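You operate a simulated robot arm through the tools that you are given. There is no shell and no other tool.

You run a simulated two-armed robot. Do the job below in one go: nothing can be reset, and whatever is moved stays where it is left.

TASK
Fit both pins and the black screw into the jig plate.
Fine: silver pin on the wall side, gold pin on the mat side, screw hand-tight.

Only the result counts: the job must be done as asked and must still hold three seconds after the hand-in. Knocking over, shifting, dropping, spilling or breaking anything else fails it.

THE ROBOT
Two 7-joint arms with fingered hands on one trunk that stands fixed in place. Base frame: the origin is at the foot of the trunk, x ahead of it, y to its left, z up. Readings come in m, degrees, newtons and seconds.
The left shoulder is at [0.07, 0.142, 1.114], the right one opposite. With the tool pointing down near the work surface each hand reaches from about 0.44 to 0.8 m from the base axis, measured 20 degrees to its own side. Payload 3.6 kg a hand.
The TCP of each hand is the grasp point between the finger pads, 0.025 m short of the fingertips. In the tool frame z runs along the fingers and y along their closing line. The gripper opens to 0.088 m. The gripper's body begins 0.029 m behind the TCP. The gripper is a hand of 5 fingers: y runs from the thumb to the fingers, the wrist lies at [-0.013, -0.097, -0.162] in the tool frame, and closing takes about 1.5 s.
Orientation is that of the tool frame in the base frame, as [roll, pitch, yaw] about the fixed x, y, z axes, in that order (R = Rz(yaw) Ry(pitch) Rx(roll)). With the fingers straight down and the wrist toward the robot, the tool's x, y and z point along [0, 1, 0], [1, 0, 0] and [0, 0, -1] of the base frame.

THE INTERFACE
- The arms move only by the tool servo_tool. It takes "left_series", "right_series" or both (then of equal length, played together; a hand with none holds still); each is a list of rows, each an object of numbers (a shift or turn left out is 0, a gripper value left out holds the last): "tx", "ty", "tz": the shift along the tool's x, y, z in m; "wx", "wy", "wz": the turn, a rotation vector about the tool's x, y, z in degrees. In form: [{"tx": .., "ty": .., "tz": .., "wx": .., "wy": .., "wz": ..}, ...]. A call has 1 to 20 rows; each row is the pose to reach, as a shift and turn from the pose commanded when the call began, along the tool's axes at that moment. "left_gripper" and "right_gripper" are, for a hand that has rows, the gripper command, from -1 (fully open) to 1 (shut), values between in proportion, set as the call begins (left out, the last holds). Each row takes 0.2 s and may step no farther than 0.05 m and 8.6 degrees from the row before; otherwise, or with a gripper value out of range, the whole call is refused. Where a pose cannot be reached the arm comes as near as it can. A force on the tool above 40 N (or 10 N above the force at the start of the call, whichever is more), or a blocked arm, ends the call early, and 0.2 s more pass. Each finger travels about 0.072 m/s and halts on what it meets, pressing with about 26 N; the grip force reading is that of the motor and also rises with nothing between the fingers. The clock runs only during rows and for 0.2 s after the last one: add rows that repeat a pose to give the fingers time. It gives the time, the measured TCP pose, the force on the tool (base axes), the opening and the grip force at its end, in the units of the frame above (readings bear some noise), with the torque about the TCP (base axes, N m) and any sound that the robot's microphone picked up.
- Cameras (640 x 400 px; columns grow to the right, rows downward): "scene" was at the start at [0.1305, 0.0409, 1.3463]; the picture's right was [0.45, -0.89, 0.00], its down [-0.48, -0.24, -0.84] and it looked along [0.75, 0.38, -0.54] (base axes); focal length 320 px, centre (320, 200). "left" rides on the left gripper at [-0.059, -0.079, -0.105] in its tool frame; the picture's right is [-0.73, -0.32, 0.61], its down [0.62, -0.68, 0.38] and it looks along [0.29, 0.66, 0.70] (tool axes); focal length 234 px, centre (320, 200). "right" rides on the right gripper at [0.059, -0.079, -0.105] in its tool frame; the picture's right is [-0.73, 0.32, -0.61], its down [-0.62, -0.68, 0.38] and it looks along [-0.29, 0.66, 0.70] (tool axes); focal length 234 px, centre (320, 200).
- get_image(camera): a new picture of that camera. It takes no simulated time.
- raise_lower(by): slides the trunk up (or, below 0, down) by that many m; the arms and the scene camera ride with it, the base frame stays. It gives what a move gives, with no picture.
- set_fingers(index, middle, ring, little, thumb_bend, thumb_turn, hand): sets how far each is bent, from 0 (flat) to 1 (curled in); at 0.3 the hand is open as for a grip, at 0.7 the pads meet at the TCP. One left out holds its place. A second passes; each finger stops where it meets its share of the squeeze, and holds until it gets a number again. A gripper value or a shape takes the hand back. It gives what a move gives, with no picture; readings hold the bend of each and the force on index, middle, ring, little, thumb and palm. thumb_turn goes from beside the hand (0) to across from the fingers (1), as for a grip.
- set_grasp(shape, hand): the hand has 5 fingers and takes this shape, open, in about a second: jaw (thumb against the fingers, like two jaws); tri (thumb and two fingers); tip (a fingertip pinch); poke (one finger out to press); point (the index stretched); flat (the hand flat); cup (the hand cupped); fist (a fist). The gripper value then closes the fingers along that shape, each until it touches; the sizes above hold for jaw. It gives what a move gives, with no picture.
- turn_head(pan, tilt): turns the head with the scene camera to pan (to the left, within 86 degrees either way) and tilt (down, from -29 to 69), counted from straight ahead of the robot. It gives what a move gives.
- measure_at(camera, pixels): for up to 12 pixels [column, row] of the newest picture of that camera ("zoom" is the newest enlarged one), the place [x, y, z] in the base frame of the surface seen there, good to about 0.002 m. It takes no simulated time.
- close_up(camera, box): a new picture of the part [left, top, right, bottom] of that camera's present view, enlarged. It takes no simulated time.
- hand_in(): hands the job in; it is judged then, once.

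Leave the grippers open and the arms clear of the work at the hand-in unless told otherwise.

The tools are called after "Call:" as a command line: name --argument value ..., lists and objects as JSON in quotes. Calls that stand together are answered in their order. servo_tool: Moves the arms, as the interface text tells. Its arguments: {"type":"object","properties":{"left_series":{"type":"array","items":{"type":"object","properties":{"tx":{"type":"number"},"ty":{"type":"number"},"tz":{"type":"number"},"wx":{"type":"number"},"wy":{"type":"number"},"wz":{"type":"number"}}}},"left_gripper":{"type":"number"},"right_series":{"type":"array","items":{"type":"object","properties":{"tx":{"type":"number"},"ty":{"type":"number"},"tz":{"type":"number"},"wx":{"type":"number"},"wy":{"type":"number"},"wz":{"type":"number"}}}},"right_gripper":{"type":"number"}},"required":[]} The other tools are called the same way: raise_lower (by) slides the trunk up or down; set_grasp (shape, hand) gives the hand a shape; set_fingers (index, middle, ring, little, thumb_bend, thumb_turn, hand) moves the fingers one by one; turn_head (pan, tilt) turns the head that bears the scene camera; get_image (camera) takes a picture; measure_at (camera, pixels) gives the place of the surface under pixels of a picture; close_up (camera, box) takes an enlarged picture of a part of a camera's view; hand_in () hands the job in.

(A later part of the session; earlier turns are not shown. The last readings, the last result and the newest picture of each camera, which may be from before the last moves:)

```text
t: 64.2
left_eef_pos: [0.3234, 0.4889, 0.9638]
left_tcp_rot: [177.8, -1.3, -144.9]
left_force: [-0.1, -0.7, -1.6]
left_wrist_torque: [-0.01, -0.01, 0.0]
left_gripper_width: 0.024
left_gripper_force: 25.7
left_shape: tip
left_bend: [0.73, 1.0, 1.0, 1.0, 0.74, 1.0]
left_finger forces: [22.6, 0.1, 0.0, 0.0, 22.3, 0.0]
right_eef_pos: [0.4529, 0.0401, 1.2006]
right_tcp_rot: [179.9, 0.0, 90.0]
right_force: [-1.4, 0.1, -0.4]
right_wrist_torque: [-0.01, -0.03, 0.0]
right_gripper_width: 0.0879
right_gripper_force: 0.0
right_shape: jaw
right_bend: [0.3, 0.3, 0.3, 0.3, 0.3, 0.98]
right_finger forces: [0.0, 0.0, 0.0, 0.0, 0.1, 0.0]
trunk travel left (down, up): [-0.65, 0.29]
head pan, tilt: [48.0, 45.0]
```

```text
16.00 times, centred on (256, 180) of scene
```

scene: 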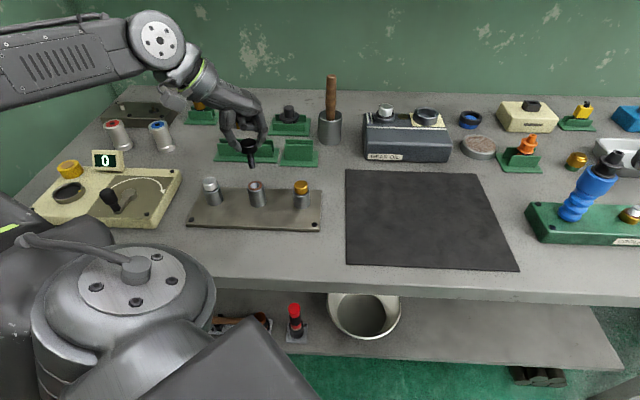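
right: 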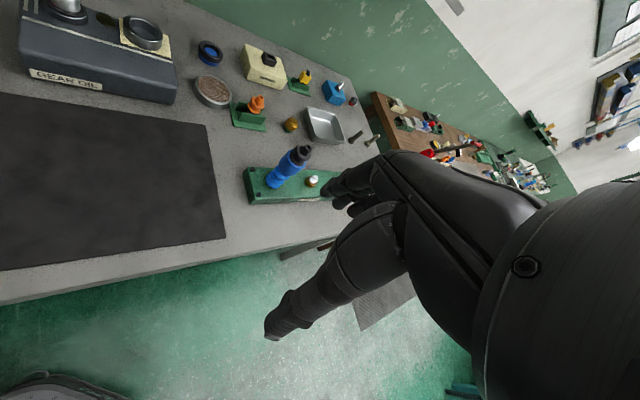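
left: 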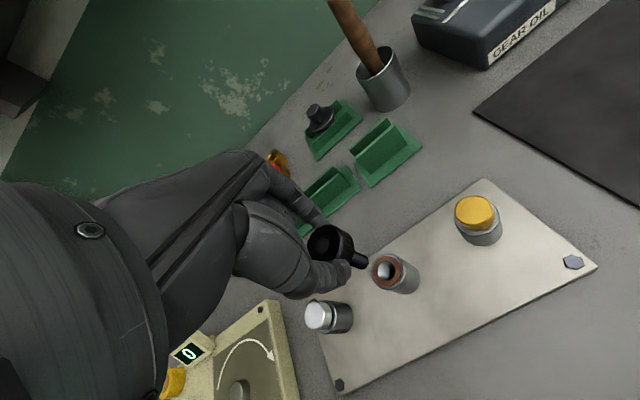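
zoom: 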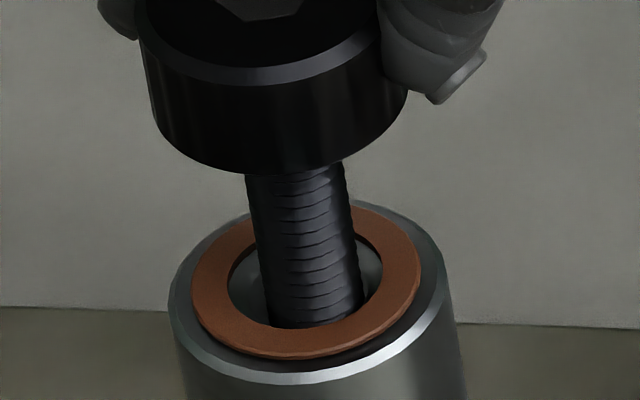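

Tip is 9 mm below the washer top with no contact yet. Continuing downward.

Call:
servo_tool --left_series '[{"tx": -0.0001, "tz": 0.0015}, {"tx": -0.0001, "ty": -0.0001, "tz": 0.003}, {"tx": -0.0001, "ty": -0.0002, "tz": 0.0045}, {"tx": -0.0001, "ty": -0.0002, "tz": 0.006}, {"tx": -0.0001, "ty": -0.0002, "tz": 0.006}]'

Call:
close_up --camera "scene" --box '[240, 168, 272, 193]'

```text
t: 65.3
left_eef_pos: [0.325, 0.4895, 0.9578]
left_tcp_rot: [177.8, -1.4, -145.0]
left_force: [-0.7, 0.4, -0.6]
left_wrist_torque: [0.02, 0.02, 0.0]
left_gripper_width: 0.0239
left_gripper_force: 25.6
left_shape: tip
left_bend: [0.73, 1.0, 1.0, 1.0, 0.74, 1.0]
left_finger forces: [22.6, 0.1, 0.1, 0.0, 22.4, 0.1]
right_eef_pos: [0.4515, 0.0398, 1.2015]
right_tcp_rot: [179.9, -0.1, 89.9]
right_force: [-0.9, 0.1, 0.1]
right_wrist_torque: [0.03, 0.0, -0.05]
right_gripper_width: 0.0876
right_gripper_force: 0.1
right_shape: jaw
right_bend: [0.3, 0.3, 0.3, 0.3, 0.3, 0.98]
right_finger forces: [0.1, 0.0, 0.0, 0.1, 0.1, 0.0]
trunk travel left (down, up): [-0.65, 0.29]
head pan, tilt: [48.0, 45.0]
```

```text
16.00 times, centred on (256, 180) of scene
```

zoom: 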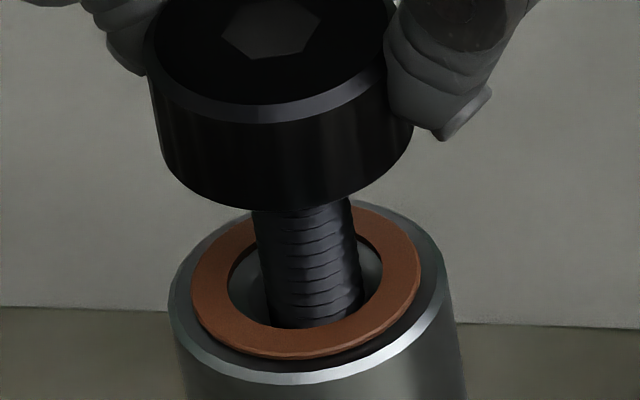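

Still free at 15 mm depth. Continuing in small steps.

Call:
servo_tool --left_series '[{"tx": -0.0001, "tz": 0.0015}, {"tx": -0.0001, "ty": -0.0001, "tz": 0.003}, {"tx": -0.0001, "ty": -0.0002, "tz": 0.0045}, {"tx": -0.0001, "ty": -0.0002, "tz": 0.006}, {"tx": -0.0001, "ty": -0.0002, "tz": 0.006}]'

Call:
close_up --camera "scene" --box '[240, 168, 272, 193]'

```text
t: 66.5
left_eef_pos: [0.325, 0.4897, 0.9526]
left_tcp_rot: [177.8, -1.3, -145.0]
left_force: [0.3, -0.5, -0.7]
left_wrist_torque: [-0.02, -0.02, -0.02]
left_gripper_width: 0.0239
left_gripper_force: 25.8
left_shape: tip
left_bend: [0.73, 1.0, 1.0, 1.0, 0.74, 1.0]
left_finger forces: [22.6, 0.0, 0.1, 0.0, 22.4, 0.1]
right_eef_pos: [0.4519, 0.0403, 1.1998]
right_tcp_rot: [-179.9, -0.1, 90.0]
right_force: [0.5, 0.2, -0.4]
right_wrist_torque: [0.01, -0.02, 0.03]
right_gripper_width: 0.0876
right_gripper_force: 0.1
right_shape: jaw
right_bend: [0.3, 0.3, 0.3, 0.3, 0.3, 0.98]
right_finger forces: [0.0, 0.0, 0.0, 0.1, 0.0, 0.1]
trunk travel left (down, up): [-0.65, 0.29]
head pan, tilt: [48.0, 45.0]
```

```text
16.00 times, centred on (256, 180) of scene
```

zoom: 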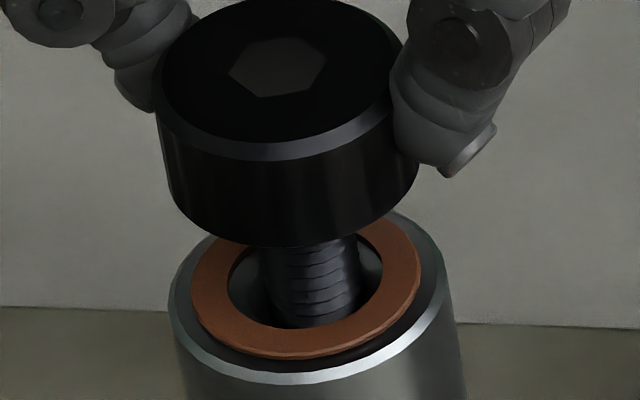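

No contact yet; gap from head to washer is ~20 mm. Continuing.

Call:
servo_tool --left_series '[{"tx": -0.0001, "tz": 0.0015}, {"tx": -0.0001, "ty": -0.0001, "tz": 0.003}, {"tx": -0.0001, "ty": -0.0002, "tz": 0.0045}, {"tx": -0.0001, "ty": -0.0002, "tz": 0.006}, {"tx": -0.0001, "ty": -0.0002, "tz": 0.006}]'

Call:
close_up --camera "scene" --box '[240, 168, 272, 193]'

```text
t: 67.8
left_eef_pos: [0.3248, 0.4903, 0.9449]
left_tcp_rot: [177.8, -1.3, -144.9]
left_force: [-0.1, -0.1, -1.8]
left_wrist_torque: [0.0, -0.03, 0.02]
left_gripper_width: 0.0238
left_gripper_force: 26.0
left_shape: tip
left_bend: [0.73, 1.0, 1.0, 1.0, 0.74, 1.0]
left_finger forces: [22.5, 0.0, 0.1, 0.0, 22.4, 0.1]
right_eef_pos: [0.4522, 0.0403, 1.2012]
right_tcp_rot: [-179.9, 0.0, 89.9]
right_force: [-0.7, 0.0, -0.5]
right_wrist_torque: [0.0, 0.02, 0.02]
right_gripper_width: 0.0877
right_gripper_force: 0.1
right_shape: jaw
right_bend: [0.3, 0.3, 0.3, 0.3, 0.3, 0.98]
right_finger forces: [0.1, 0.0, 0.0, 0.1, 0.0, 0.1]
trunk travel left (down, up): [-0.65, 0.29]
head pan, tilt: [48.0, 45.0]
```

```text
16.00 times, centred on (256, 180) of scene
```

zoom: 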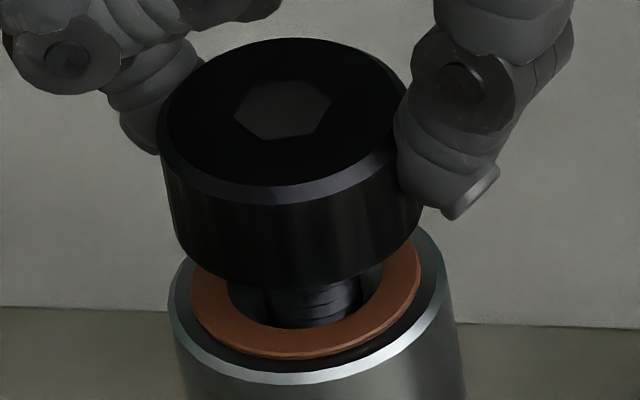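

Gap now ~14 mm, still free. Continuing in 1.5 mm steps.

Call:
servo_tool --left_series '[{"tz": 0.0015}, {"tx": -0.0001, "ty": -0.0001, "tz": 0.003}, {"tx": -0.0001, "ty": -0.0002, "tz": 0.0045}, {"tx": -0.0001, "ty": -0.0002, "tz": 0.0045}]'

Call:
close_up --camera "scene" --box '[240, 168, 272, 193]'

```text
t: 68.8
left_eef_pos: [0.3245, 0.4894, 0.9411]
left_tcp_rot: [177.8, -1.3, -144.9]
left_force: [-0.4, 0.4, -1.2]
left_wrist_torque: [-0.01, -0.01, 0.0]
left_gripper_width: 0.0239
left_gripper_force: 25.5
left_shape: tip
left_bend: [0.73, 1.0, 1.0, 1.0, 0.74, 1.0]
left_finger forces: [22.6, 0.0, 0.0, 0.0, 22.4, 0.1]
right_eef_pos: [0.4514, 0.0405, 1.2]
right_tcp_rot: [180.0, 0.0, 90.0]
right_force: [0.2, -0.2, 1.3]
right_wrist_torque: [-0.03, 0.05, -0.04]
right_gripper_width: 0.0875
right_gripper_force: 0.1
right_shape: jaw
right_bend: [0.3, 0.3, 0.3, 0.3, 0.3, 0.98]
right_finger forces: [0.0, 0.0, 0.0, 0.0, 0.0, 0.0]
trunk travel left (down, up): [-0.65, 0.29]
head pan, tilt: [48.0, 45.0]
```

```text
16.00 times, centred on (256, 180) of scene
```

zoom: 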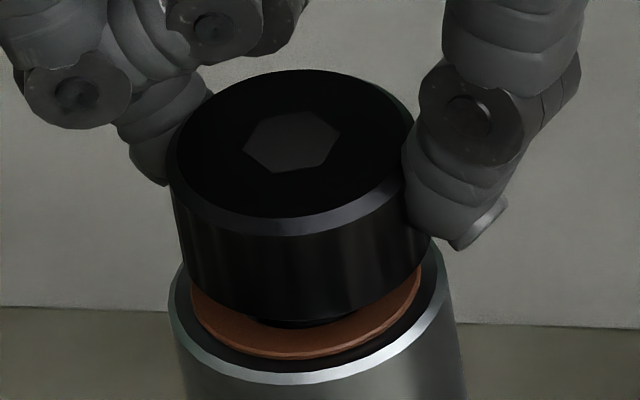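

Gap ~9 mm. Continuing carefully 1 mm at a time.

Call:
servo_tool --left_series '[{"tz": 0.001}, {"tz": 0.002}, {"tx": -0.0001, "ty": -0.0001, "tz": 0.003}, {"tx": -0.0001, "ty": -0.0001, "tz": 0.003}]'

Call:
close_up --camera "scene" --box '[240, 168, 272, 193]'

```text
t: 69.8
left_eef_pos: [0.3247, 0.4906, 0.9397]
left_tcp_rot: [177.8, -1.1, -145.0]
left_force: [-1.2, 3.4, 7.3]
left_wrist_torque: [0.02, 0.04, -0.07]
left_gripper_width: 0.0244
left_gripper_force: 25.7
left_shape: tip
left_bend: [0.73, 1.0, 1.0, 1.0, 0.75, 1.0]
left_finger forces: [27.4, 0.0, 0.0, 0.0, 23.3, 0.0]
right_eef_pos: [0.4513, 0.0401, 1.2014]
right_tcp_rot: [-179.9, -0.1, 90.1]
right_force: [-0.3, -0.2, 0.8]
right_wrist_torque: [-0.02, -0.04, 0.02]
right_gripper_width: 0.0877
right_gripper_force: 0.0
right_shape: jaw
right_bend: [0.3, 0.3, 0.3, 0.3, 0.3, 0.98]
right_finger forces: [0.1, 0.0, 0.1, 0.1, 0.0, 0.0]
trunk travel left (down, up): [-0.65, 0.29]
head pan, tilt: [48.0, 45.0]
```

```text
16.00 times, centred on (256, 180) of scene
```

zoom: 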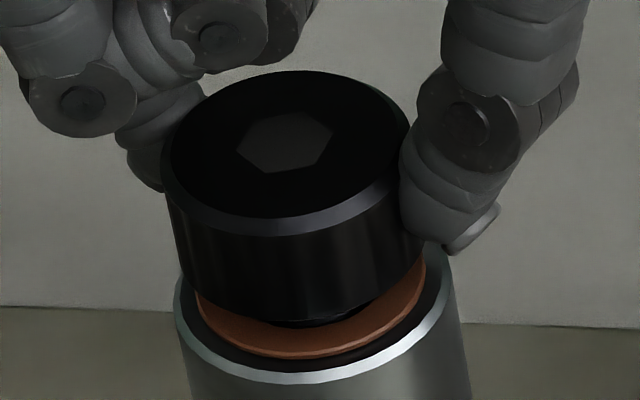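

Contact: 7 N upward with ~3.5 N sideways, and the bushing seems to have been nudged by about 0.7 mm in the picture. I'll ease up 1.5 mm to relieve the load and look again.

Call:
servo_tool --left_series '[{"tz": -0.001}, {"tz": -0.0025}, {"tz": -0.0025}]'

Call:
close_up --camera "scene" --box '[240, 168, 272, 193]'

Call:
close_up --camera "scene" --box '[180, 160, 330, 240]'

```text
t: 70.5
left_eef_pos: [0.3243, 0.4902, 0.9419]
left_tcp_rot: [177.7, -1.3, -144.8]
left_force: [-0.5, -0.4, -0.3]
left_wrist_torque: [0.01, -0.01, -0.04]
left_gripper_width: 0.0243
left_gripper_force: 25.7
left_shape: tip
left_bend: [0.73, 1.0, 1.0, 1.0, 0.75, 1.0]
left_finger forces: [24.6, 0.0, 0.1, 0.1, 24.4, 0.0]
right_eef_pos: [0.453, 0.0406, 1.2006]
right_tcp_rot: [-179.9, -0.1, 90.0]
right_force: [0.4, 0.2, 0.1]
right_wrist_torque: [0.03, 0.01, -0.01]
right_gripper_width: 0.0878
right_gripper_force: 0.0
right_shape: jaw
right_bend: [0.3, 0.3, 0.3, 0.3, 0.3, 0.98]
right_finger forces: [0.1, 0.0, 0.0, 0.0, 0.0, 0.0]
trunk travel left (down, up): [-0.65, 0.29]
head pan, tilt: [48.0, 45.0]
```

```text
16.00 times, centred on (256, 180) of scene
```

zoom: 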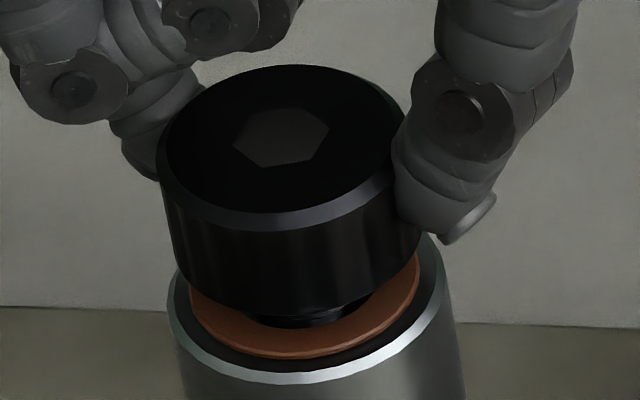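

```text
4.27 times, centred on (255, 200) of scene
```

zoom: 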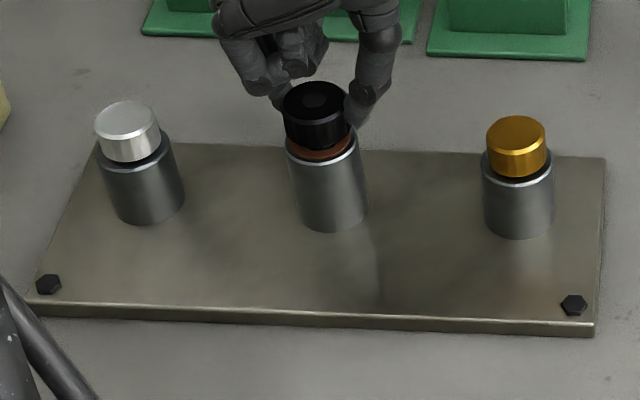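

The bushing sprang back to place, so it was elastic, not a real shift. Thread contact is with the head ~8 mm above the washer. Now I set it back down with a 0.7 mm relief shift and make a first short clockwise turn of 48° about the screw's own axis.

Call:
servo_tool --left_series '[{"tx": -0.0002, "ty": 0.0007, "tz": 0.001}, {"tx": -0.0002, "ty": 0.0007, "tz": 0.002}, {"tx": 0.0001, "ty": 0.0002, "tz": 0.002, "wx": -0.18, "wy": -0.3, "wz": 8}, {"tx": 0.0005, "ty": -0.0003, "tz": 0.0021, "wx": -0.37, "wy": -0.61, "wz": 16}, {"tx": 0.001, "ty": -0.0008, "tz": 0.0021, "wx": -0.55, "wy": -0.91, "wz": 24}, {"tx": 0.0015, "ty": -0.0011, "tz": 0.0022, "wx": -0.74, "wy": -1.22, "wz": 32}, {"tx": 0.0021, "ty": -0.0014, "tz": 0.0022, "wx": -0.92, "wy": -1.52, "wz": 40}, {"tx": 0.0027, "ty": -0.0016, "tz": 0.0023, "wx": -1.1, "wy": -1.82, "wz": 48}, {"tx": 0.0027, "ty": -0.0016, "tz": 0.0023, "wx": -1.1, "wy": -1.82, "wz": 48}]'

Call:
close_up --camera "scene" --box '[240, 168, 272, 193]'

```text
t: 72.5
left_eef_pos: [0.3228, 0.4862, 0.9397]
left_tcp_rot: [177.7, -1.3, 166.9]
left_force: [1.3, 0.1, 2.4]
left_wrist_torque: [0.01, -0.02, 0.03]
left_gripper_width: 0.0243
left_gripper_force: 26.5
left_shape: tip
left_bend: [0.73, 1.0, 1.0, 1.0, 0.75, 1.0]
left_finger forces: [24.8, 0.0, 0.0, 0.1, 23.9, 0.1]
right_eef_pos: [0.4512, 0.0398, 1.2009]
right_tcp_rot: [180.0, -0.1, 90.0]
right_force: [-0.5, 1.1, 0.0]
right_wrist_torque: [-0.01, 0.02, 0.0]
right_gripper_width: 0.0875
right_gripper_force: 0.0
right_shape: jaw
right_bend: [0.3, 0.3, 0.3, 0.3, 0.3, 0.98]
right_finger forces: [0.0, 0.0, 0.0, 0.0, 0.0, 0.1]
trunk travel left (down, up): [-0.65, 0.29]
head pan, tilt: [48.0, 45.0]
```

```text
16.00 times, centred on (256, 180) of scene
```

zoom: 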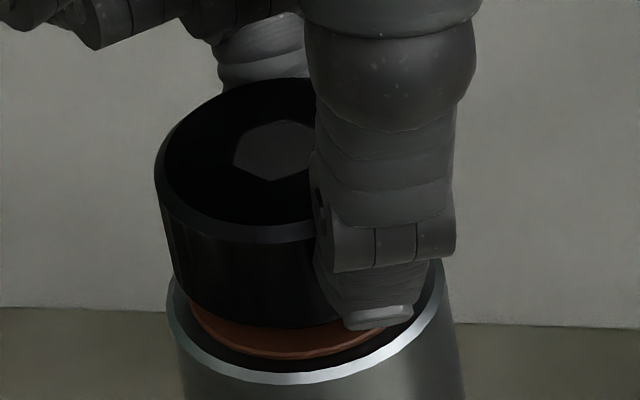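

Forces stay low (2.4 N up). Continuing the clockwise turn another 96° with a slight descent.

Call:
servo_tool --left_series '[{"tx": 0.0003, "ty": -0.0005, "tz": 0.0001, "wx": -0.18, "wy": -0.3, "wz": 8}, {"tx": 0.0007, "ty": -0.0011, "tz": 0.0002, "wx": -0.37, "wy": -0.61, "wz": 16}, {"tx": 0.0012, "ty": -0.0015, "tz": 0.0003, "wx": -0.55, "wy": -0.91, "wz": 24}, {"tx": 0.0017, "ty": -0.0019, "tz": 0.0003, "wx": -0.74, "wy": -1.22, "wz": 32}, {"tx": 0.0023, "ty": -0.0021, "tz": 0.0004, "wx": -0.92, "wy": -1.52, "wz": 40}, {"tx": 0.0029, "ty": -0.0024, "tz": 0.0005, "wx": -1.1, "wy": -1.82, "wz": 48}, {"tx": 0.0036, "ty": -0.0025, "tz": 0.0006, "wx": -1.29, "wy": -2.13, "wz": 56}, {"tx": 0.0042, "ty": -0.0025, "tz": 0.0006, "wx": -1.47, "wy": -2.43, "wz": 64}, {"tx": 0.0048, "ty": -0.0025, "tz": 0.0007, "wx": -1.66, "wy": -2.74, "wz": 72}, {"tx": 0.0055, "ty": -0.0023, "tz": 0.0008, "wx": -1.84, "wy": -3.04, "wz": 80}, {"tx": 0.0061, "ty": -0.0021, "tz": 0.0009, "wx": -2.02, "wy": -3.34, "wz": 88}, {"tx": 0.0066, "ty": -0.0018, "tz": 0.0009, "wx": -2.21, "wy": -3.65, "wz": 96}, {"tx": 0.0066, "ty": -0.0018, "tz": 0.0009, "wx": -2.21, "wy": -3.65, "wz": 96}]'

Call:
close_up --camera "scene" --box '[240, 168, 272, 193]'

Call:
close_up --camera "left" --box '[290, 190, 450, 330]'

```text
t: 75.3
left_eef_pos: [0.317, 0.4871, 0.9386]
left_tcp_rot: [177.8, -1.4, 70.8]
left_force: [1.8, -3.2, -0.4]
left_wrist_torque: [-0.05, 0.01, 0.03]
left_gripper_width: 0.0241
left_gripper_force: 26.1
left_shape: tip
left_bend: [0.73, 1.0, 1.0, 1.0, 0.75, 1.0]
left_finger forces: [26.1, 0.0, 0.1, 0.1, 22.7, 0.2]
right_eef_pos: [0.4524, 0.0391, 1.2019]
right_tcp_rot: [-179.9, -0.1, 90.1]
right_force: [0.4, 0.5, 0.4]
right_wrist_torque: [-0.01, -0.01, 0.0]
right_gripper_width: 0.0879
right_gripper_force: 0.0
right_shape: jaw
right_bend: [0.3, 0.3, 0.3, 0.3, 0.3, 0.98]
right_finger forces: [0.1, 0.0, 0.0, 0.0, 0.0, 0.0]
trunk travel left (down, up): [-0.65, 0.29]
head pan, tilt: [48.0, 45.0]
```

```text
16.00 times, centred on (256, 180) of scene
```

zoom: 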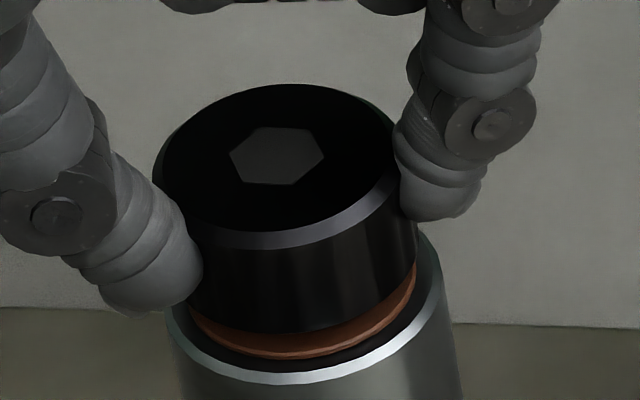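

```text
2.86 times, centred on (370, 260) of left
```

zoom: 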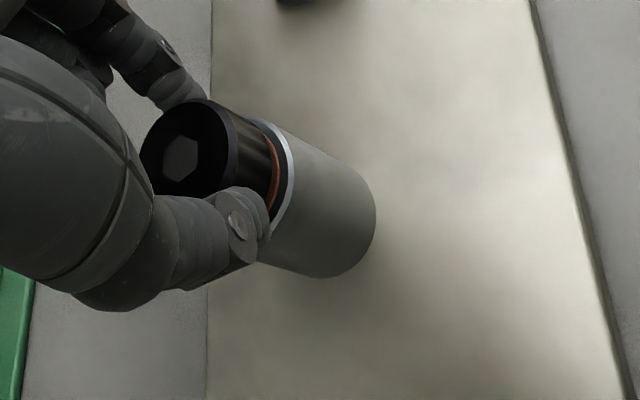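

The screw is descending. I'll measure the head top height now.

Call:
close_up --camera "scene" --box '[240, 168, 272, 193]'

Call:
measure_at --camera "zoom" --pixels '[[200, 150], [350, 150], [280, 100], [280, 215], [340, 190], [320, 290], [300, 350], [380, 325], [320, 325]]'

```text
16.00 times, centred on (256, 180) of scene
```

zoom: 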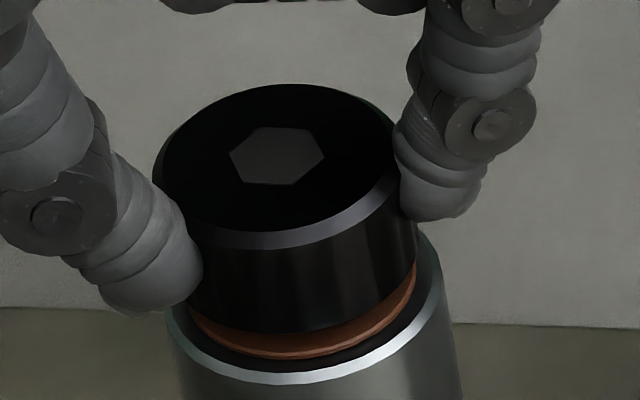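

```text
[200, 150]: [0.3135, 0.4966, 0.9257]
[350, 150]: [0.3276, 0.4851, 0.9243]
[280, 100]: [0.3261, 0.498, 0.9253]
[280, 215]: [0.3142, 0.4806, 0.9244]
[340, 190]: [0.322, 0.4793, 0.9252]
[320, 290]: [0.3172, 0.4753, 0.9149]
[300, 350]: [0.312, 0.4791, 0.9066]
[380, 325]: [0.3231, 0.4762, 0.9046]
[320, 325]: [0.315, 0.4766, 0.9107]
```

Call:
measure_at --camera "zoom" --pixels '[[150, 270], [130, 300], [185, 270], [160, 240], [440, 190], [440, 212], [410, 195], [450, 160], [465, 130], [60, 215]]'

```text
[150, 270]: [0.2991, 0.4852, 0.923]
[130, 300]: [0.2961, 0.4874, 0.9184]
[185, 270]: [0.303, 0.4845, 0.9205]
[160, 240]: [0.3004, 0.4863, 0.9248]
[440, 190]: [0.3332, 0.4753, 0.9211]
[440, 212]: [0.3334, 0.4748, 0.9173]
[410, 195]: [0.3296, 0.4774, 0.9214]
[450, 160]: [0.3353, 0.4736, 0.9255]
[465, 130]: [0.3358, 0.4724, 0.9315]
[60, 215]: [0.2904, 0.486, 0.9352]
```

Head centre is ~4 mm off the TCP in tool x. I'll release, re-centre the hand over the screw axis and make it exactly vertical again, so later strokes turn purely about the TCP.

Call:
servo_tool --left_series '[{}, {}, {"tx": 0.002, "ty": 0.0012, "wx": 1.1, "wy": -0.65}, {"tx": 0.0039, "ty": 0.0024, "wx": 2.2, "wy": -1.3}, {"tx": 0.0039, "ty": 0.0024, "wx": 2.2, "wy": -1.3}]' --left_gripper -0.05

Call:
close_up --camera "scene" --box '[240, 168, 272, 193]'

Call:
close_up --camera "left" --box '[290, 190, 450, 330]'

```text
t: 76.5
left_eef_pos: [0.3196, 0.4906, 0.9383]
left_tcp_rot: [-179.9, 0.1, 71.1]
left_force: [-0.2, -0.1, -0.4]
left_wrist_torque: [0.01, 0.0, 0.0]
left_gripper_width: 0.0459
left_gripper_force: 0.0
left_shape: tip
left_bend: [0.73, 0.98, 0.99, 0.99, 0.68, 1.0]
left_finger forces: [0.0, 0.0, 0.0, 0.0, 0.1, 0.0]
right_eef_pos: [0.4515, 0.0401, 1.2017]
right_tcp_rot: [-179.9, 0.0, 90.0]
right_force: [-0.4, 0.5, 0.1]
right_wrist_torque: [-0.03, -0.01, 0.01]
right_gripper_width: 0.0879
right_gripper_force: 0.0
right_shape: jaw
right_bend: [0.3, 0.3, 0.3, 0.3, 0.3, 0.98]
right_finger forces: [0.0, 0.1, 0.1, 0.0, 0.1, 0.0]
trunk travel left (down, up): [-0.65, 0.29]
head pan, tilt: [48.0, 45.0]
```

```text
16.00 times, centred on (256, 180) of scene
```

zoom: 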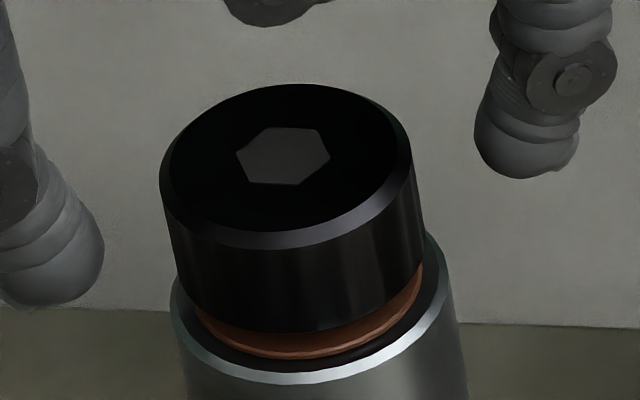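

```text
2.86 times, centred on (370, 260) of left
```

zoom: 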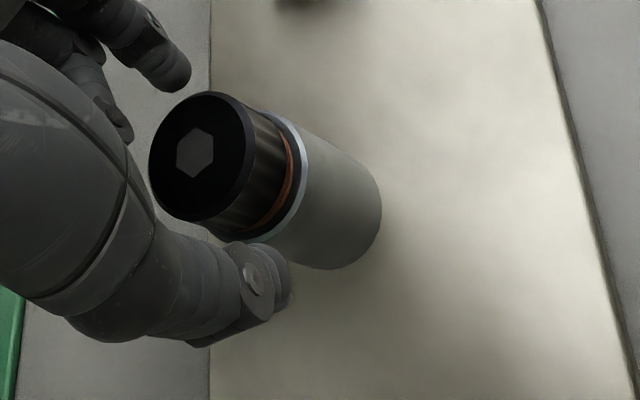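

Screw stays upright in the thread, with ~4.5 mm gap left (about 1.9 mm advance per 144°). Rotating the open hand back counter-clockwise 144°, lowered 1 mm.

Call:
servo_tool --left_series '[{"wz": -8, "tz": 0.0003}, {"wz": -16, "tz": 0.0006}, {"wz": -24, "tz": 0.001}, {"wz": -32, "tz": 0.001}, {"wz": -40, "tz": 0.001}, {"wz": -48, "tz": 0.001}, {"wz": -56, "tz": 0.001}, {"wz": -64, "tz": 0.001}, {"wz": -72, "tz": 0.001}, {"wz": -80, "tz": 0.001}, {"wz": -88, "tz": 0.001}, {"wz": -96, "tz": 0.001}, {"wz": -104, "tz": 0.001}, {"wz": -112, "tz": 0.001}, {"wz": -120, "tz": 0.001}, {"wz": -128, "tz": 0.001}, {"wz": -136, "tz": 0.001}, {"wz": -144, "tz": 0.001}, {"wz": -144, "tz": 0.001}]'

Call:
close_up --camera "scene" --box '[240, 168, 272, 193]'

Call:
close_up --camera "left" --box '[290, 190, 450, 330]'

```text
t: 80.5
left_eef_pos: [0.3205, 0.4897, 0.9366]
left_tcp_rot: [-180.0, 0.0, -145.0]
left_force: [0.0, -0.2, 0.5]
left_wrist_torque: [0.03, -0.02, 0.02]
left_gripper_width: 0.0456
left_gripper_force: 0.0
left_shape: tip
left_bend: [0.73, 0.98, 0.99, 0.99, 0.68, 1.0]
left_finger forces: [0.0, 0.0, 0.0, 0.1, 0.0, 0.0]
right_eef_pos: [0.4516, 0.0398, 1.2005]
right_tcp_rot: [180.0, 0.1, 90.0]
right_force: [-0.3, -0.2, 1.0]
right_wrist_torque: [-0.01, 0.02, 0.03]
right_gripper_width: 0.0877
right_gripper_force: 0.0
right_shape: jaw
right_bend: [0.3, 0.3, 0.3, 0.3, 0.3, 0.98]
right_finger forces: [0.0, 0.0, 0.1, 0.1, 0.1, 0.0]
trunk travel left (down, up): [-0.65, 0.29]
head pan, tilt: [48.0, 45.0]
```

```text
16.00 times, centred on (256, 180) of scene
```

zoom: 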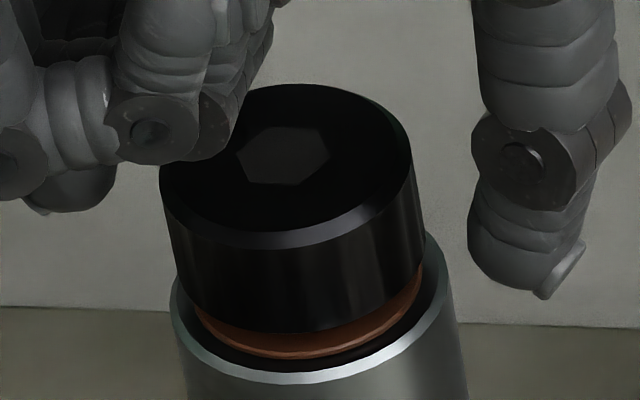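

```text
2.86 times, centred on (370, 260) of left
```

zoom: 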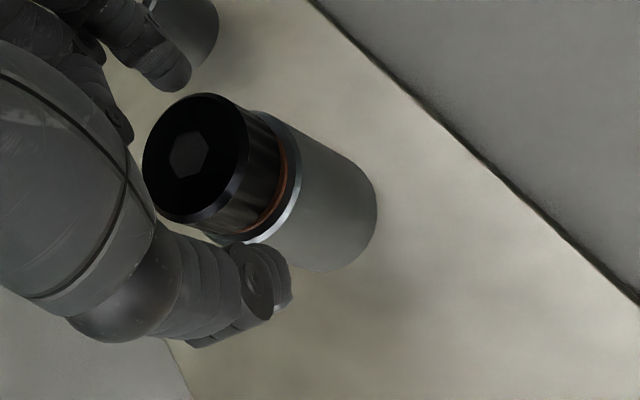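

Hand is back at yaw 215°, centred. Now gripping and turning clockwise 136° with a gentle 1.2 mm descent.

Call:
servo_tool --left_series '[{}, {}, {}, {"wz": 8.5, "tz": 0.0001}, {"wz": 17, "tz": 0.0002}, {"wz": 25.5, "tz": 0.0002}, {"wz": 34, "tz": 0.0003}, {"wz": 42.5, "tz": 0.0004}, {"wz": 51, "tz": 0.0005}, {"wz": 59.5, "tz": 0.0005}, {"wz": 68, "tz": 0.0006}, {"wz": 76.5, "tz": 0.0007}, {"wz": 85, "tz": 0.0008}, {"wz": 93.5, "tz": 0.0008}, {"wz": 102, "tz": 0.0009}, {"wz": 110.5, "tz": 0.001}, {"wz": 119, "tz": 0.0011}, {"wz": 127.5, "tz": 0.0011}, {"wz": 136, "tz": 0.0012}, {"wz": 136, "tz": 0.0012}]' --left_gripper 1

Call:
close_up --camera "scene" --box '[240, 168, 272, 193]'

Call:
measure_at --camera "zoom" --pixels '[[210, 160], [350, 160], [280, 110], [280, 225], [320, 295]]'

```text
t: 84.8
left_eef_pos: [0.3215, 0.4912, 0.9352]
left_tcp_rot: [180.0, 0.0, 78.9]
left_force: [-0.9, -1.9, -3.6]
left_wrist_torque: [-0.02, -0.04, 0.03]
left_gripper_width: 0.0239
left_gripper_force: 26.1
left_shape: tip
left_bend: [0.73, 1.0, 1.0, 1.0, 0.74, 0.99]
left_finger forces: [23.9, 0.0, 0.0, 0.1, 24.5, 0.0]
right_eef_pos: [0.4516, 0.0395, 1.2021]
right_tcp_rot: [-180.0, -0.1, 90.0]
right_force: [-0.1, -0.2, 0.0]
right_wrist_torque: [0.04, -0.01, -0.01]
right_gripper_width: 0.0877
right_gripper_force: 0.0
right_shape: jaw
right_bend: [0.3, 0.3, 0.3, 0.3, 0.3, 0.98]
right_finger forces: [0.0, 0.0, 0.0, 0.1, 0.1, 0.0]
trunk travel left (down, up): [-0.65, 0.29]
head pan, tilt: [48.0, 45.0]
```

```text
16.00 times, centred on (256, 180) of scene
```

zoom: 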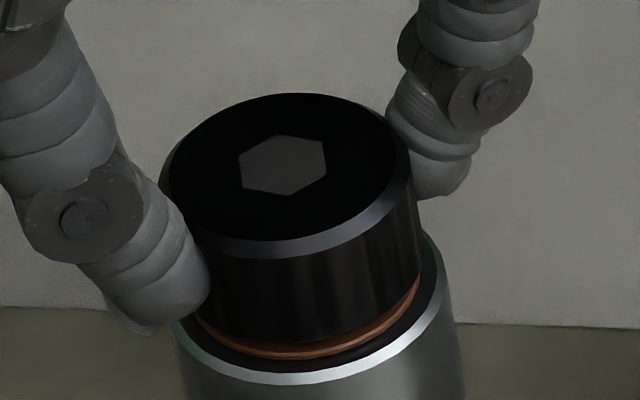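

```text
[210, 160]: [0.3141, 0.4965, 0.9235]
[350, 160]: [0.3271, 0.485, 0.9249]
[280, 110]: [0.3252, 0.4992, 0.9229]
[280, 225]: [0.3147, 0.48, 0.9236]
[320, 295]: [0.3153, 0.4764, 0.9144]
```

Advanced ~1.5 mm (head top 0.9237; ~3 mm gap left), with the thread pulling the hand down 3.6 N. Next cycle: release, return 136°, re-grip, turn 136° with 1.9 mm descent.

Call:
servo_tool --left_series '[{}, {}, {"wz": -8}, {"wz": -16}, {"wz": -24}, {"wz": -32}, {"wz": -40}, {"wz": -48}, {"wz": -56}, {"wz": -64}, {"wz": -72}, {"wz": -80}, {"wz": -88}, {"wz": -96}, {"wz": -104}, {"wz": -112}, {"wz": -120}, {"wz": -128}, {"wz": -136}, {"wz": -136}]' --left_gripper -0.05

Call:
close_up --camera "scene" --box '[240, 168, 272, 193]'

Call:
measure_at --camera "zoom" --pixels '[[280, 120], [280, 225], [320, 200], [350, 165], [210, 180]]'

```text
t: 89.0
left_eef_pos: [0.3193, 0.4904, 0.9362]
left_tcp_rot: [179.9, 0.0, -145.0]
left_force: [-0.3, -0.5, 0.5]
left_wrist_torque: [-0.02, -0.03, 0.03]
left_gripper_width: 0.0457
left_gripper_force: 0.1
left_shape: tip
left_bend: [0.73, 0.98, 0.99, 0.99, 0.68, 1.0]
left_finger forces: [0.1, 0.0, 0.0, 0.0, 0.1, 0.1]
right_eef_pos: [0.4511, 0.04, 1.2008]
right_tcp_rot: [179.9, 0.0, 90.0]
right_force: [0.6, -0.1, -0.4]
right_wrist_torque: [-0.01, -0.05, 0.02]
right_gripper_width: 0.0876
right_gripper_force: 0.0
right_shape: jaw
right_bend: [0.3, 0.3, 0.3, 0.3, 0.3, 0.98]
right_finger forces: [0.0, 0.1, 0.1, 0.0, 0.0, 0.1]
trunk travel left (down, up): [-0.65, 0.29]
head pan, tilt: [48.0, 45.0]
```

```text
16.00 times, centred on (256, 180) of scene
```

zoom: 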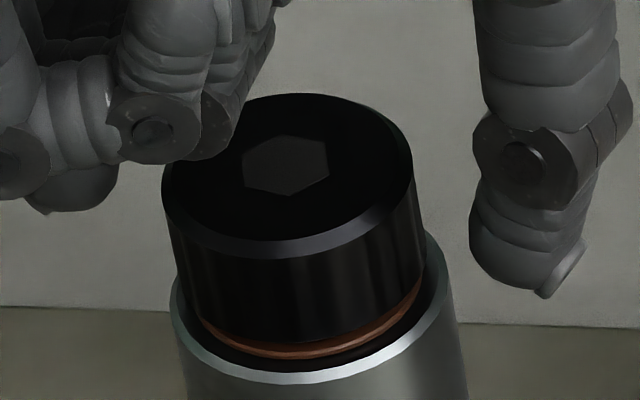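

```text
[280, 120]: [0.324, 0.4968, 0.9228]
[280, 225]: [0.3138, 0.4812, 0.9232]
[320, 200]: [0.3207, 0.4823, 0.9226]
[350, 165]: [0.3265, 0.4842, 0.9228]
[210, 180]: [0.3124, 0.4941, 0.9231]
```

Head top at 0.923, gap ~2.5 mm. Gripping and turning 136° again with 1.7 mm descent.

Call:
servo_tool --left_series '[{}, {}, {}, {"wz": 8.5, "tz": 0.0001}, {"wz": 17, "tz": 0.0002}, {"wz": 25.5, "tz": 0.0003}, {"wz": 34, "tz": 0.0004}, {"wz": 42.5, "tz": 0.0005}, {"wz": 51, "tz": 0.0006}, {"wz": 59.5, "tz": 0.0007}, {"wz": 68, "tz": 0.0008}, {"wz": 76.5, "tz": 0.001}, {"wz": 85, "tz": 0.0011}, {"wz": 93.5, "tz": 0.0012}, {"wz": 102, "tz": 0.0013}, {"wz": 110.5, "tz": 0.0014}, {"wz": 119, "tz": 0.0015}, {"wz": 127.5, "tz": 0.0016}, {"wz": 136, "tz": 0.0017}, {"wz": 136, "tz": 0.0017}]' --left_gripper 1

Call:
close_up --camera "scene" --box '[240, 168, 272, 193]'

Call:
measure_at --camera "zoom" --pixels '[[280, 125], [280, 230], [320, 205], [350, 170], [230, 180]]'

```text
t: 93.2
left_eef_pos: [0.3199, 0.489, 0.9349]
left_tcp_rot: [-180.0, 0.0, 78.8]
left_force: [-0.7, -2.1, 1.0]
left_wrist_torque: [-0.03, 0.0, 0.08]
left_gripper_width: 0.0236
left_gripper_force: 25.7
left_shape: tip
left_bend: [0.73, 1.0, 1.0, 1.0, 0.75, 0.98]
left_finger forces: [22.6, 0.0, 0.0, 0.1, 24.4, 0.0]
right_eef_pos: [0.4521, 0.0393, 1.2017]
right_tcp_rot: [180.0, -0.1, 90.0]
right_force: [0.3, -0.2, 0.2]
right_wrist_torque: [0.02, -0.03, 0.01]
right_gripper_width: 0.088
right_gripper_force: 0.0
right_shape: jaw
right_bend: [0.3, 0.3, 0.3, 0.3, 0.3, 0.98]
right_finger forces: [0.1, 0.0, 0.1, 0.0, 0.1, 0.1]
trunk travel left (down, up): [-0.65, 0.29]
head pan, tilt: [48.0, 45.0]
```

```text
16.00 times, centred on (256, 180) of scene
```

zoom: 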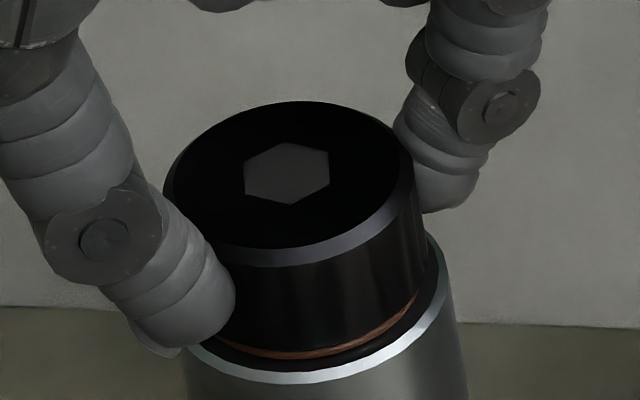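

```text
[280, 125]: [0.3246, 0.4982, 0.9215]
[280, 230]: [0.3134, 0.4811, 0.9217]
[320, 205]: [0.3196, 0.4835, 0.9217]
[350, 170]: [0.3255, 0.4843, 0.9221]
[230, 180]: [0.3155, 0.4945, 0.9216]
```

Another 1.3 mm gained; ~1.2 mm left. Repeating: release and return.

Call:
servo_tool --left_series '[{}, {}, {"wz": -8}, {"wz": -16}, {"wz": -24}, {"wz": -32}, {"wz": -40}, {"wz": -48}, {"wz": -56}, {"wz": -64}, {"wz": -72}, {"wz": -80}, {"wz": -88}, {"wz": -96}, {"wz": -104}, {"wz": -112}, {"wz": -120}, {"wz": -128}, {"wz": -136}, {"wz": -136}]' --left_gripper -0.05

Call:
servo_tool --left_series '[{}, {}, {}, {"wz": 8.5, "tz": 0.0001}, {"wz": 17, "tz": 0.0001}, {"wz": 25.5, "tz": 0.0002}, {"wz": 34, "tz": 0.0003}, {"wz": 42.5, "tz": 0.0004}, {"wz": 51, "tz": 0.0004}, {"wz": 59.5, "tz": 0.0005}, {"wz": 68, "tz": 0.0006}, {"wz": 76.5, "tz": 0.0006}, {"wz": 85, "tz": 0.0007}, {"wz": 93.5, "tz": 0.0008}, {"wz": 102, "tz": 0.0009}, {"wz": 110.5, "tz": 0.0009}, {"wz": 119, "tz": 0.001}, {"wz": 127.5, "tz": 0.0011}, {"wz": 136, "tz": 0.0012}, {"wz": 136, "tz": 0.0012}]' --left_gripper 1

Call:
close_up --camera "scene" --box '[240, 168, 272, 193]'

Call:
measure_at --camera "zoom" --pixels '[[280, 130], [280, 235], [320, 210], [350, 175], [230, 185]]'

```text
t: 97.3
left_eef_pos: [0.321, 0.4896, 0.9348]
left_tcp_rot: [180.0, 0.0, -144.9]
left_force: [-0.5, -0.5, -0.2]
left_wrist_torque: [0.01, -0.01, 0.01]
left_gripper_width: 0.0457
left_gripper_force: 0.1
left_shape: tip
left_bend: [0.73, 0.98, 0.99, 0.99, 0.68, 1.0]
left_finger forces: [0.0, 0.0, 0.0, 0.0, 0.0, 0.0]
right_eef_pos: [0.4519, 0.0404, 1.2008]
right_tcp_rot: [180.0, -0.1, 90.0]
right_force: [0.6, -0.1, -0.1]
right_wrist_torque: [-0.02, 0.0, 0.0]
right_gripper_width: 0.0874
right_gripper_force: 0.1
right_shape: jaw
right_bend: [0.3, 0.3, 0.3, 0.3, 0.3, 0.98]
right_finger forces: [0.0, 0.0, 0.0, 0.1, 0.0, 0.0]
trunk travel left (down, up): [-0.65, 0.29]
head pan, tilt: [48.0, 45.0]
```

```text
t: 101.5
left_eef_pos: [0.3209, 0.4888, 0.9317]
left_tcp_rot: [-179.9, 0.1, 78.7]
left_force: [4.3, -5.1, -1.9]
left_wrist_torque: [0.0, -0.16, 0.11]
left_gripper_width: 0.0214
left_gripper_force: 26.4
left_shape: tip
left_bend: [0.73, 1.0, 1.0, 1.0, 0.78, 0.93]
left_finger forces: [20.7, 0.0, 0.1, 0.1, 21.4, 0.0]
right_eef_pos: [0.4535, 0.0392, 1.1994]
right_tcp_rot: [-179.9, -0.2, 90.0]
right_force: [-0.7, -0.2, 0.5]
right_wrist_torque: [0.01, -0.02, 0.02]
right_gripper_width: 0.0878
right_gripper_force: 0.1
right_shape: jaw
right_bend: [0.3, 0.3, 0.3, 0.3, 0.3, 0.98]
right_finger forces: [0.0, 0.1, 0.1, 0.0, 0.0, 0.0]
trunk travel left (down, up): [-0.65, 0.29]
head pan, tilt: [48.0, 45.0]
```

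```text
16.00 times, centred on (256, 180) of scene
```

zoom: 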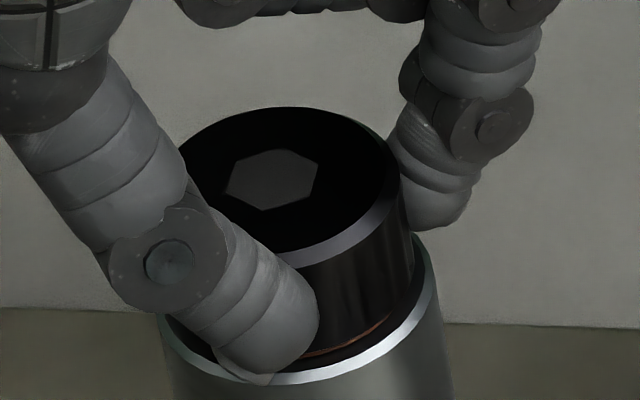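

```text
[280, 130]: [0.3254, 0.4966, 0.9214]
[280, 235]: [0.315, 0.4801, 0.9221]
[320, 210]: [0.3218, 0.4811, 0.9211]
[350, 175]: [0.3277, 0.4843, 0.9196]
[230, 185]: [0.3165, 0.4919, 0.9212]
```

The thumb got pushed sideways and torque rose to 0.11 N·m with side forces: the screw is getting tight. I'll release and look at the head and washer.

Call:
servo_tool --left_series '[{}, {}, {}, {}]' --left_gripper -0.05

Call:
close_up --camera "scene" --box '[240, 168, 272, 193]'

Call:
measure_at --camera "zoom" --pixels '[[280, 130], [280, 235], [320, 210], [350, 175], [210, 180], [310, 300], [300, 353], [250, 350]]'

Call:
close_up --camera "left" --box '[300, 200, 420, 310]'

```text
t: 102.5
left_eef_pos: [0.3198, 0.49, 0.9337]
left_tcp_rot: [180.0, 0.0, 78.9]
left_force: [-0.3, -0.3, -0.5]
left_wrist_torque: [0.02, 0.0, -0.02]
left_gripper_width: 0.0457
left_gripper_force: 0.0
left_shape: tip
left_bend: [0.73, 0.98, 0.99, 0.99, 0.68, 1.0]
left_finger forces: [0.0, 0.0, 0.0, 0.0, 0.0, 0.0]
right_eef_pos: [0.4517, 0.0398, 1.2016]
right_tcp_rot: [179.9, -0.1, 90.0]
right_force: [2.0, 0.2, -0.1]
right_wrist_torque: [0.04, 0.0, 0.0]
right_gripper_width: 0.0877
right_gripper_force: 0.0
right_shape: jaw
right_bend: [0.3, 0.3, 0.3, 0.3, 0.3, 0.98]
right_finger forces: [0.0, 0.1, 0.1, 0.1, 0.0, 0.0]
trunk travel left (down, up): [-0.65, 0.29]
head pan, tilt: [48.0, 45.0]
```

```text
16.00 times, centred on (256, 180) of scene
```

zoom: 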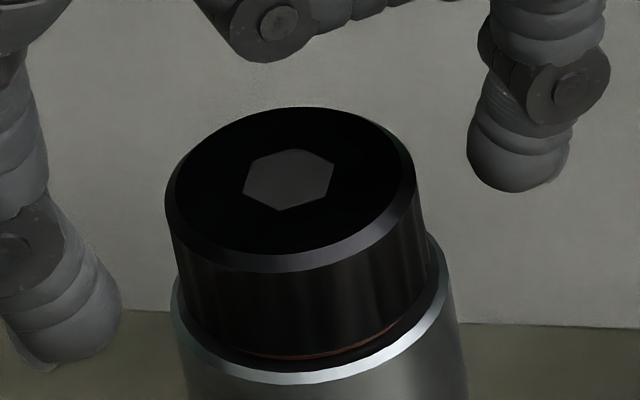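

```text
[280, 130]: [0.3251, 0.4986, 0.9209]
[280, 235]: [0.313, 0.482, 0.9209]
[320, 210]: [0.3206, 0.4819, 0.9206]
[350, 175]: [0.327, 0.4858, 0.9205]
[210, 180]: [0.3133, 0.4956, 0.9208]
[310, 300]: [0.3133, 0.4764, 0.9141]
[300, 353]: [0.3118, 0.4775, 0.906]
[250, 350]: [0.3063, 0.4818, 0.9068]
```

```text
3.64 times, centred on (360, 255) of left
```

zoom: 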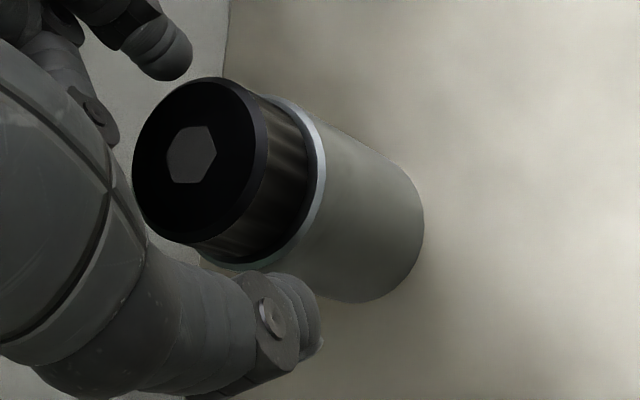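

Head top at 0.9208, so the head underside (~0.905) has reached the washer. One more cycle to make it hand-tight: return the open hand first.

Call:
servo_tool --left_series '[{"wz": -8}, {"wz": -16}, {"wz": -24}, {"wz": -32}, {"wz": -40}, {"wz": -48}, {"wz": -56}, {"wz": -64}, {"wz": -72}, {"wz": -80}, {"wz": -88}, {"wz": -96}, {"wz": -104}, {"wz": -112}, {"wz": -120}, {"wz": -128}, {"wz": -136}, {"wz": -136}]'

Call:
servo_tool --left_series '[{}, {}, {}, {}, {"wz": 8}, {"wz": 16}, {"wz": 24}, {"wz": 32}, {"wz": 32}]' --left_gripper 1

Call:
close_up --camera "scene" --box '[240, 168, 272, 193]'

```text
t: 106.3
left_eef_pos: [0.3206, 0.4885, 0.9332]
left_tcp_rot: [180.0, 0.0, -145.0]
left_force: [0.0, -1.0, -0.3]
left_wrist_torque: [0.01, 0.02, -0.02]
left_gripper_width: 0.0457
left_gripper_force: 0.0
left_shape: tip
left_bend: [0.73, 0.98, 0.99, 0.99, 0.68, 1.0]
left_finger forces: [0.0, 0.0, 0.0, 0.1, 0.0, 0.0]
right_eef_pos: [0.4513, 0.0391, 1.2011]
right_tcp_rot: [-179.9, 0.0, 90.0]
right_force: [-0.2, 0.0, 0.4]
right_wrist_torque: [0.05, 0.02, 0.01]
right_gripper_width: 0.0876
right_gripper_force: 0.1
right_shape: jaw
right_bend: [0.3, 0.3, 0.3, 0.3, 0.3, 0.98]
right_finger forces: [0.1, 0.0, 0.0, 0.1, 0.0, 0.0]
trunk travel left (down, up): [-0.65, 0.29]
head pan, tilt: [48.0, 45.0]
```

```text
t: 108.3
left_eef_pos: [0.319, 0.4893, 0.933]
left_tcp_rot: [180.0, 0.0, -177.2]
left_force: [-7.1, -1.3, -2.6]
left_wrist_torque: [0.0, 0.22, 0.16]
left_gripper_width: 0.0229
left_gripper_force: 25.5
left_shape: tip
left_bend: [0.73, 1.0, 1.0, 1.0, 0.75, 0.96]
left_finger forces: [21.8, 0.0, 0.0, 0.0, 23.5, 0.0]
right_eef_pos: [0.451, 0.0405, 1.2014]
right_tcp_rot: [179.9, 0.0, 90.1]
right_force: [0.0, -0.7, -1.3]
right_wrist_torque: [-0.06, 0.0, -0.01]
right_gripper_width: 0.0877
right_gripper_force: 0.1
right_shape: jaw
right_bend: [0.3, 0.3, 0.3, 0.3, 0.3, 0.98]
right_finger forces: [0.0, 0.0, 0.1, 0.0, 0.0, 0.0]
trunk travel left (down, up): [-0.65, 0.29]
head pan, tilt: [48.0, 45.0]
```

```text
16.00 times, centred on (256, 180) of scene
```

zoom: 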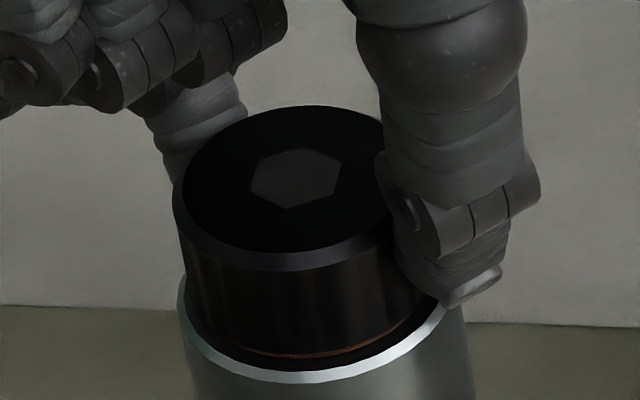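

After 32° of hand rotation the torque is 0.16 N·m while the hex socket hardly turned: it is close to tight and the fingers are flexing. I'll turn a further 40° to see whether torque keeps building.

Call:
servo_tool --left_series '[{"wz": 8}, {"wz": 16}, {"wz": 24}, {"wz": 32}, {"wz": 40}, {"wz": 40}]'

Call:
close_up --camera "scene" --box '[240, 168, 272, 193]'

Call:
close_up --camera "left" --box '[300, 200, 420, 310]'

```text
t: 109.8
left_eef_pos: [0.3231, 0.4898, 0.9315]
left_tcp_rot: [-179.9, 0.0, 142.7]
left_force: [6.6, 3.1, -2.9]
left_wrist_torque: [0.19, -0.09, 0.09]
left_gripper_width: 0.0205
left_gripper_force: 25.9
left_shape: tip
left_bend: [0.73, 1.0, 1.0, 1.0, 0.78, 0.93]
left_finger forces: [20.2, 0.1, 0.0, 0.0, 20.6, 0.0]
right_eef_pos: [0.4536, 0.0414, 1.201]
right_tcp_rot: [-179.9, 0.0, 90.0]
right_force: [-0.4, 0.6, 0.5]
right_wrist_torque: [0.02, 0.01, 0.04]
right_gripper_width: 0.0879
right_gripper_force: 0.0
right_shape: jaw
right_bend: [0.3, 0.3, 0.3, 0.3, 0.3, 0.98]
right_finger forces: [0.0, 0.1, 0.1, 0.1, 0.0, 0.0]
trunk travel left (down, up): [-0.65, 0.29]
head pan, tilt: [48.0, 45.0]
```

```text
16.00 times, centred on (256, 180) of scene
```

zoom: 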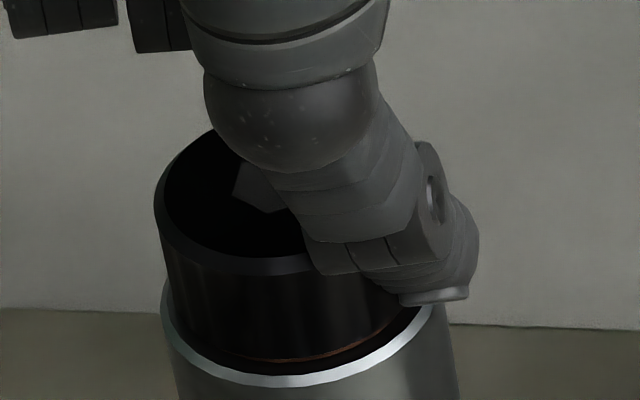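

```text
3.64 times, centred on (360, 255) of left
```

zoom: 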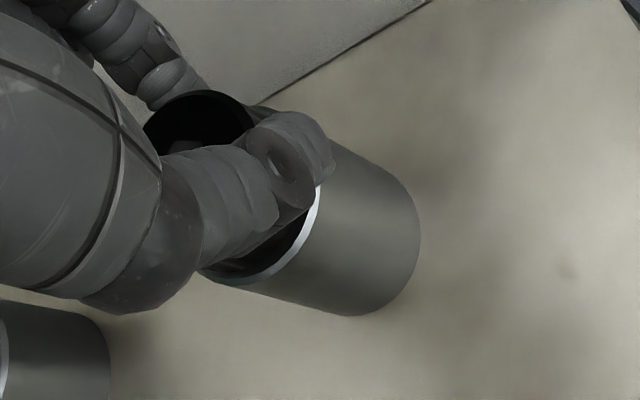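

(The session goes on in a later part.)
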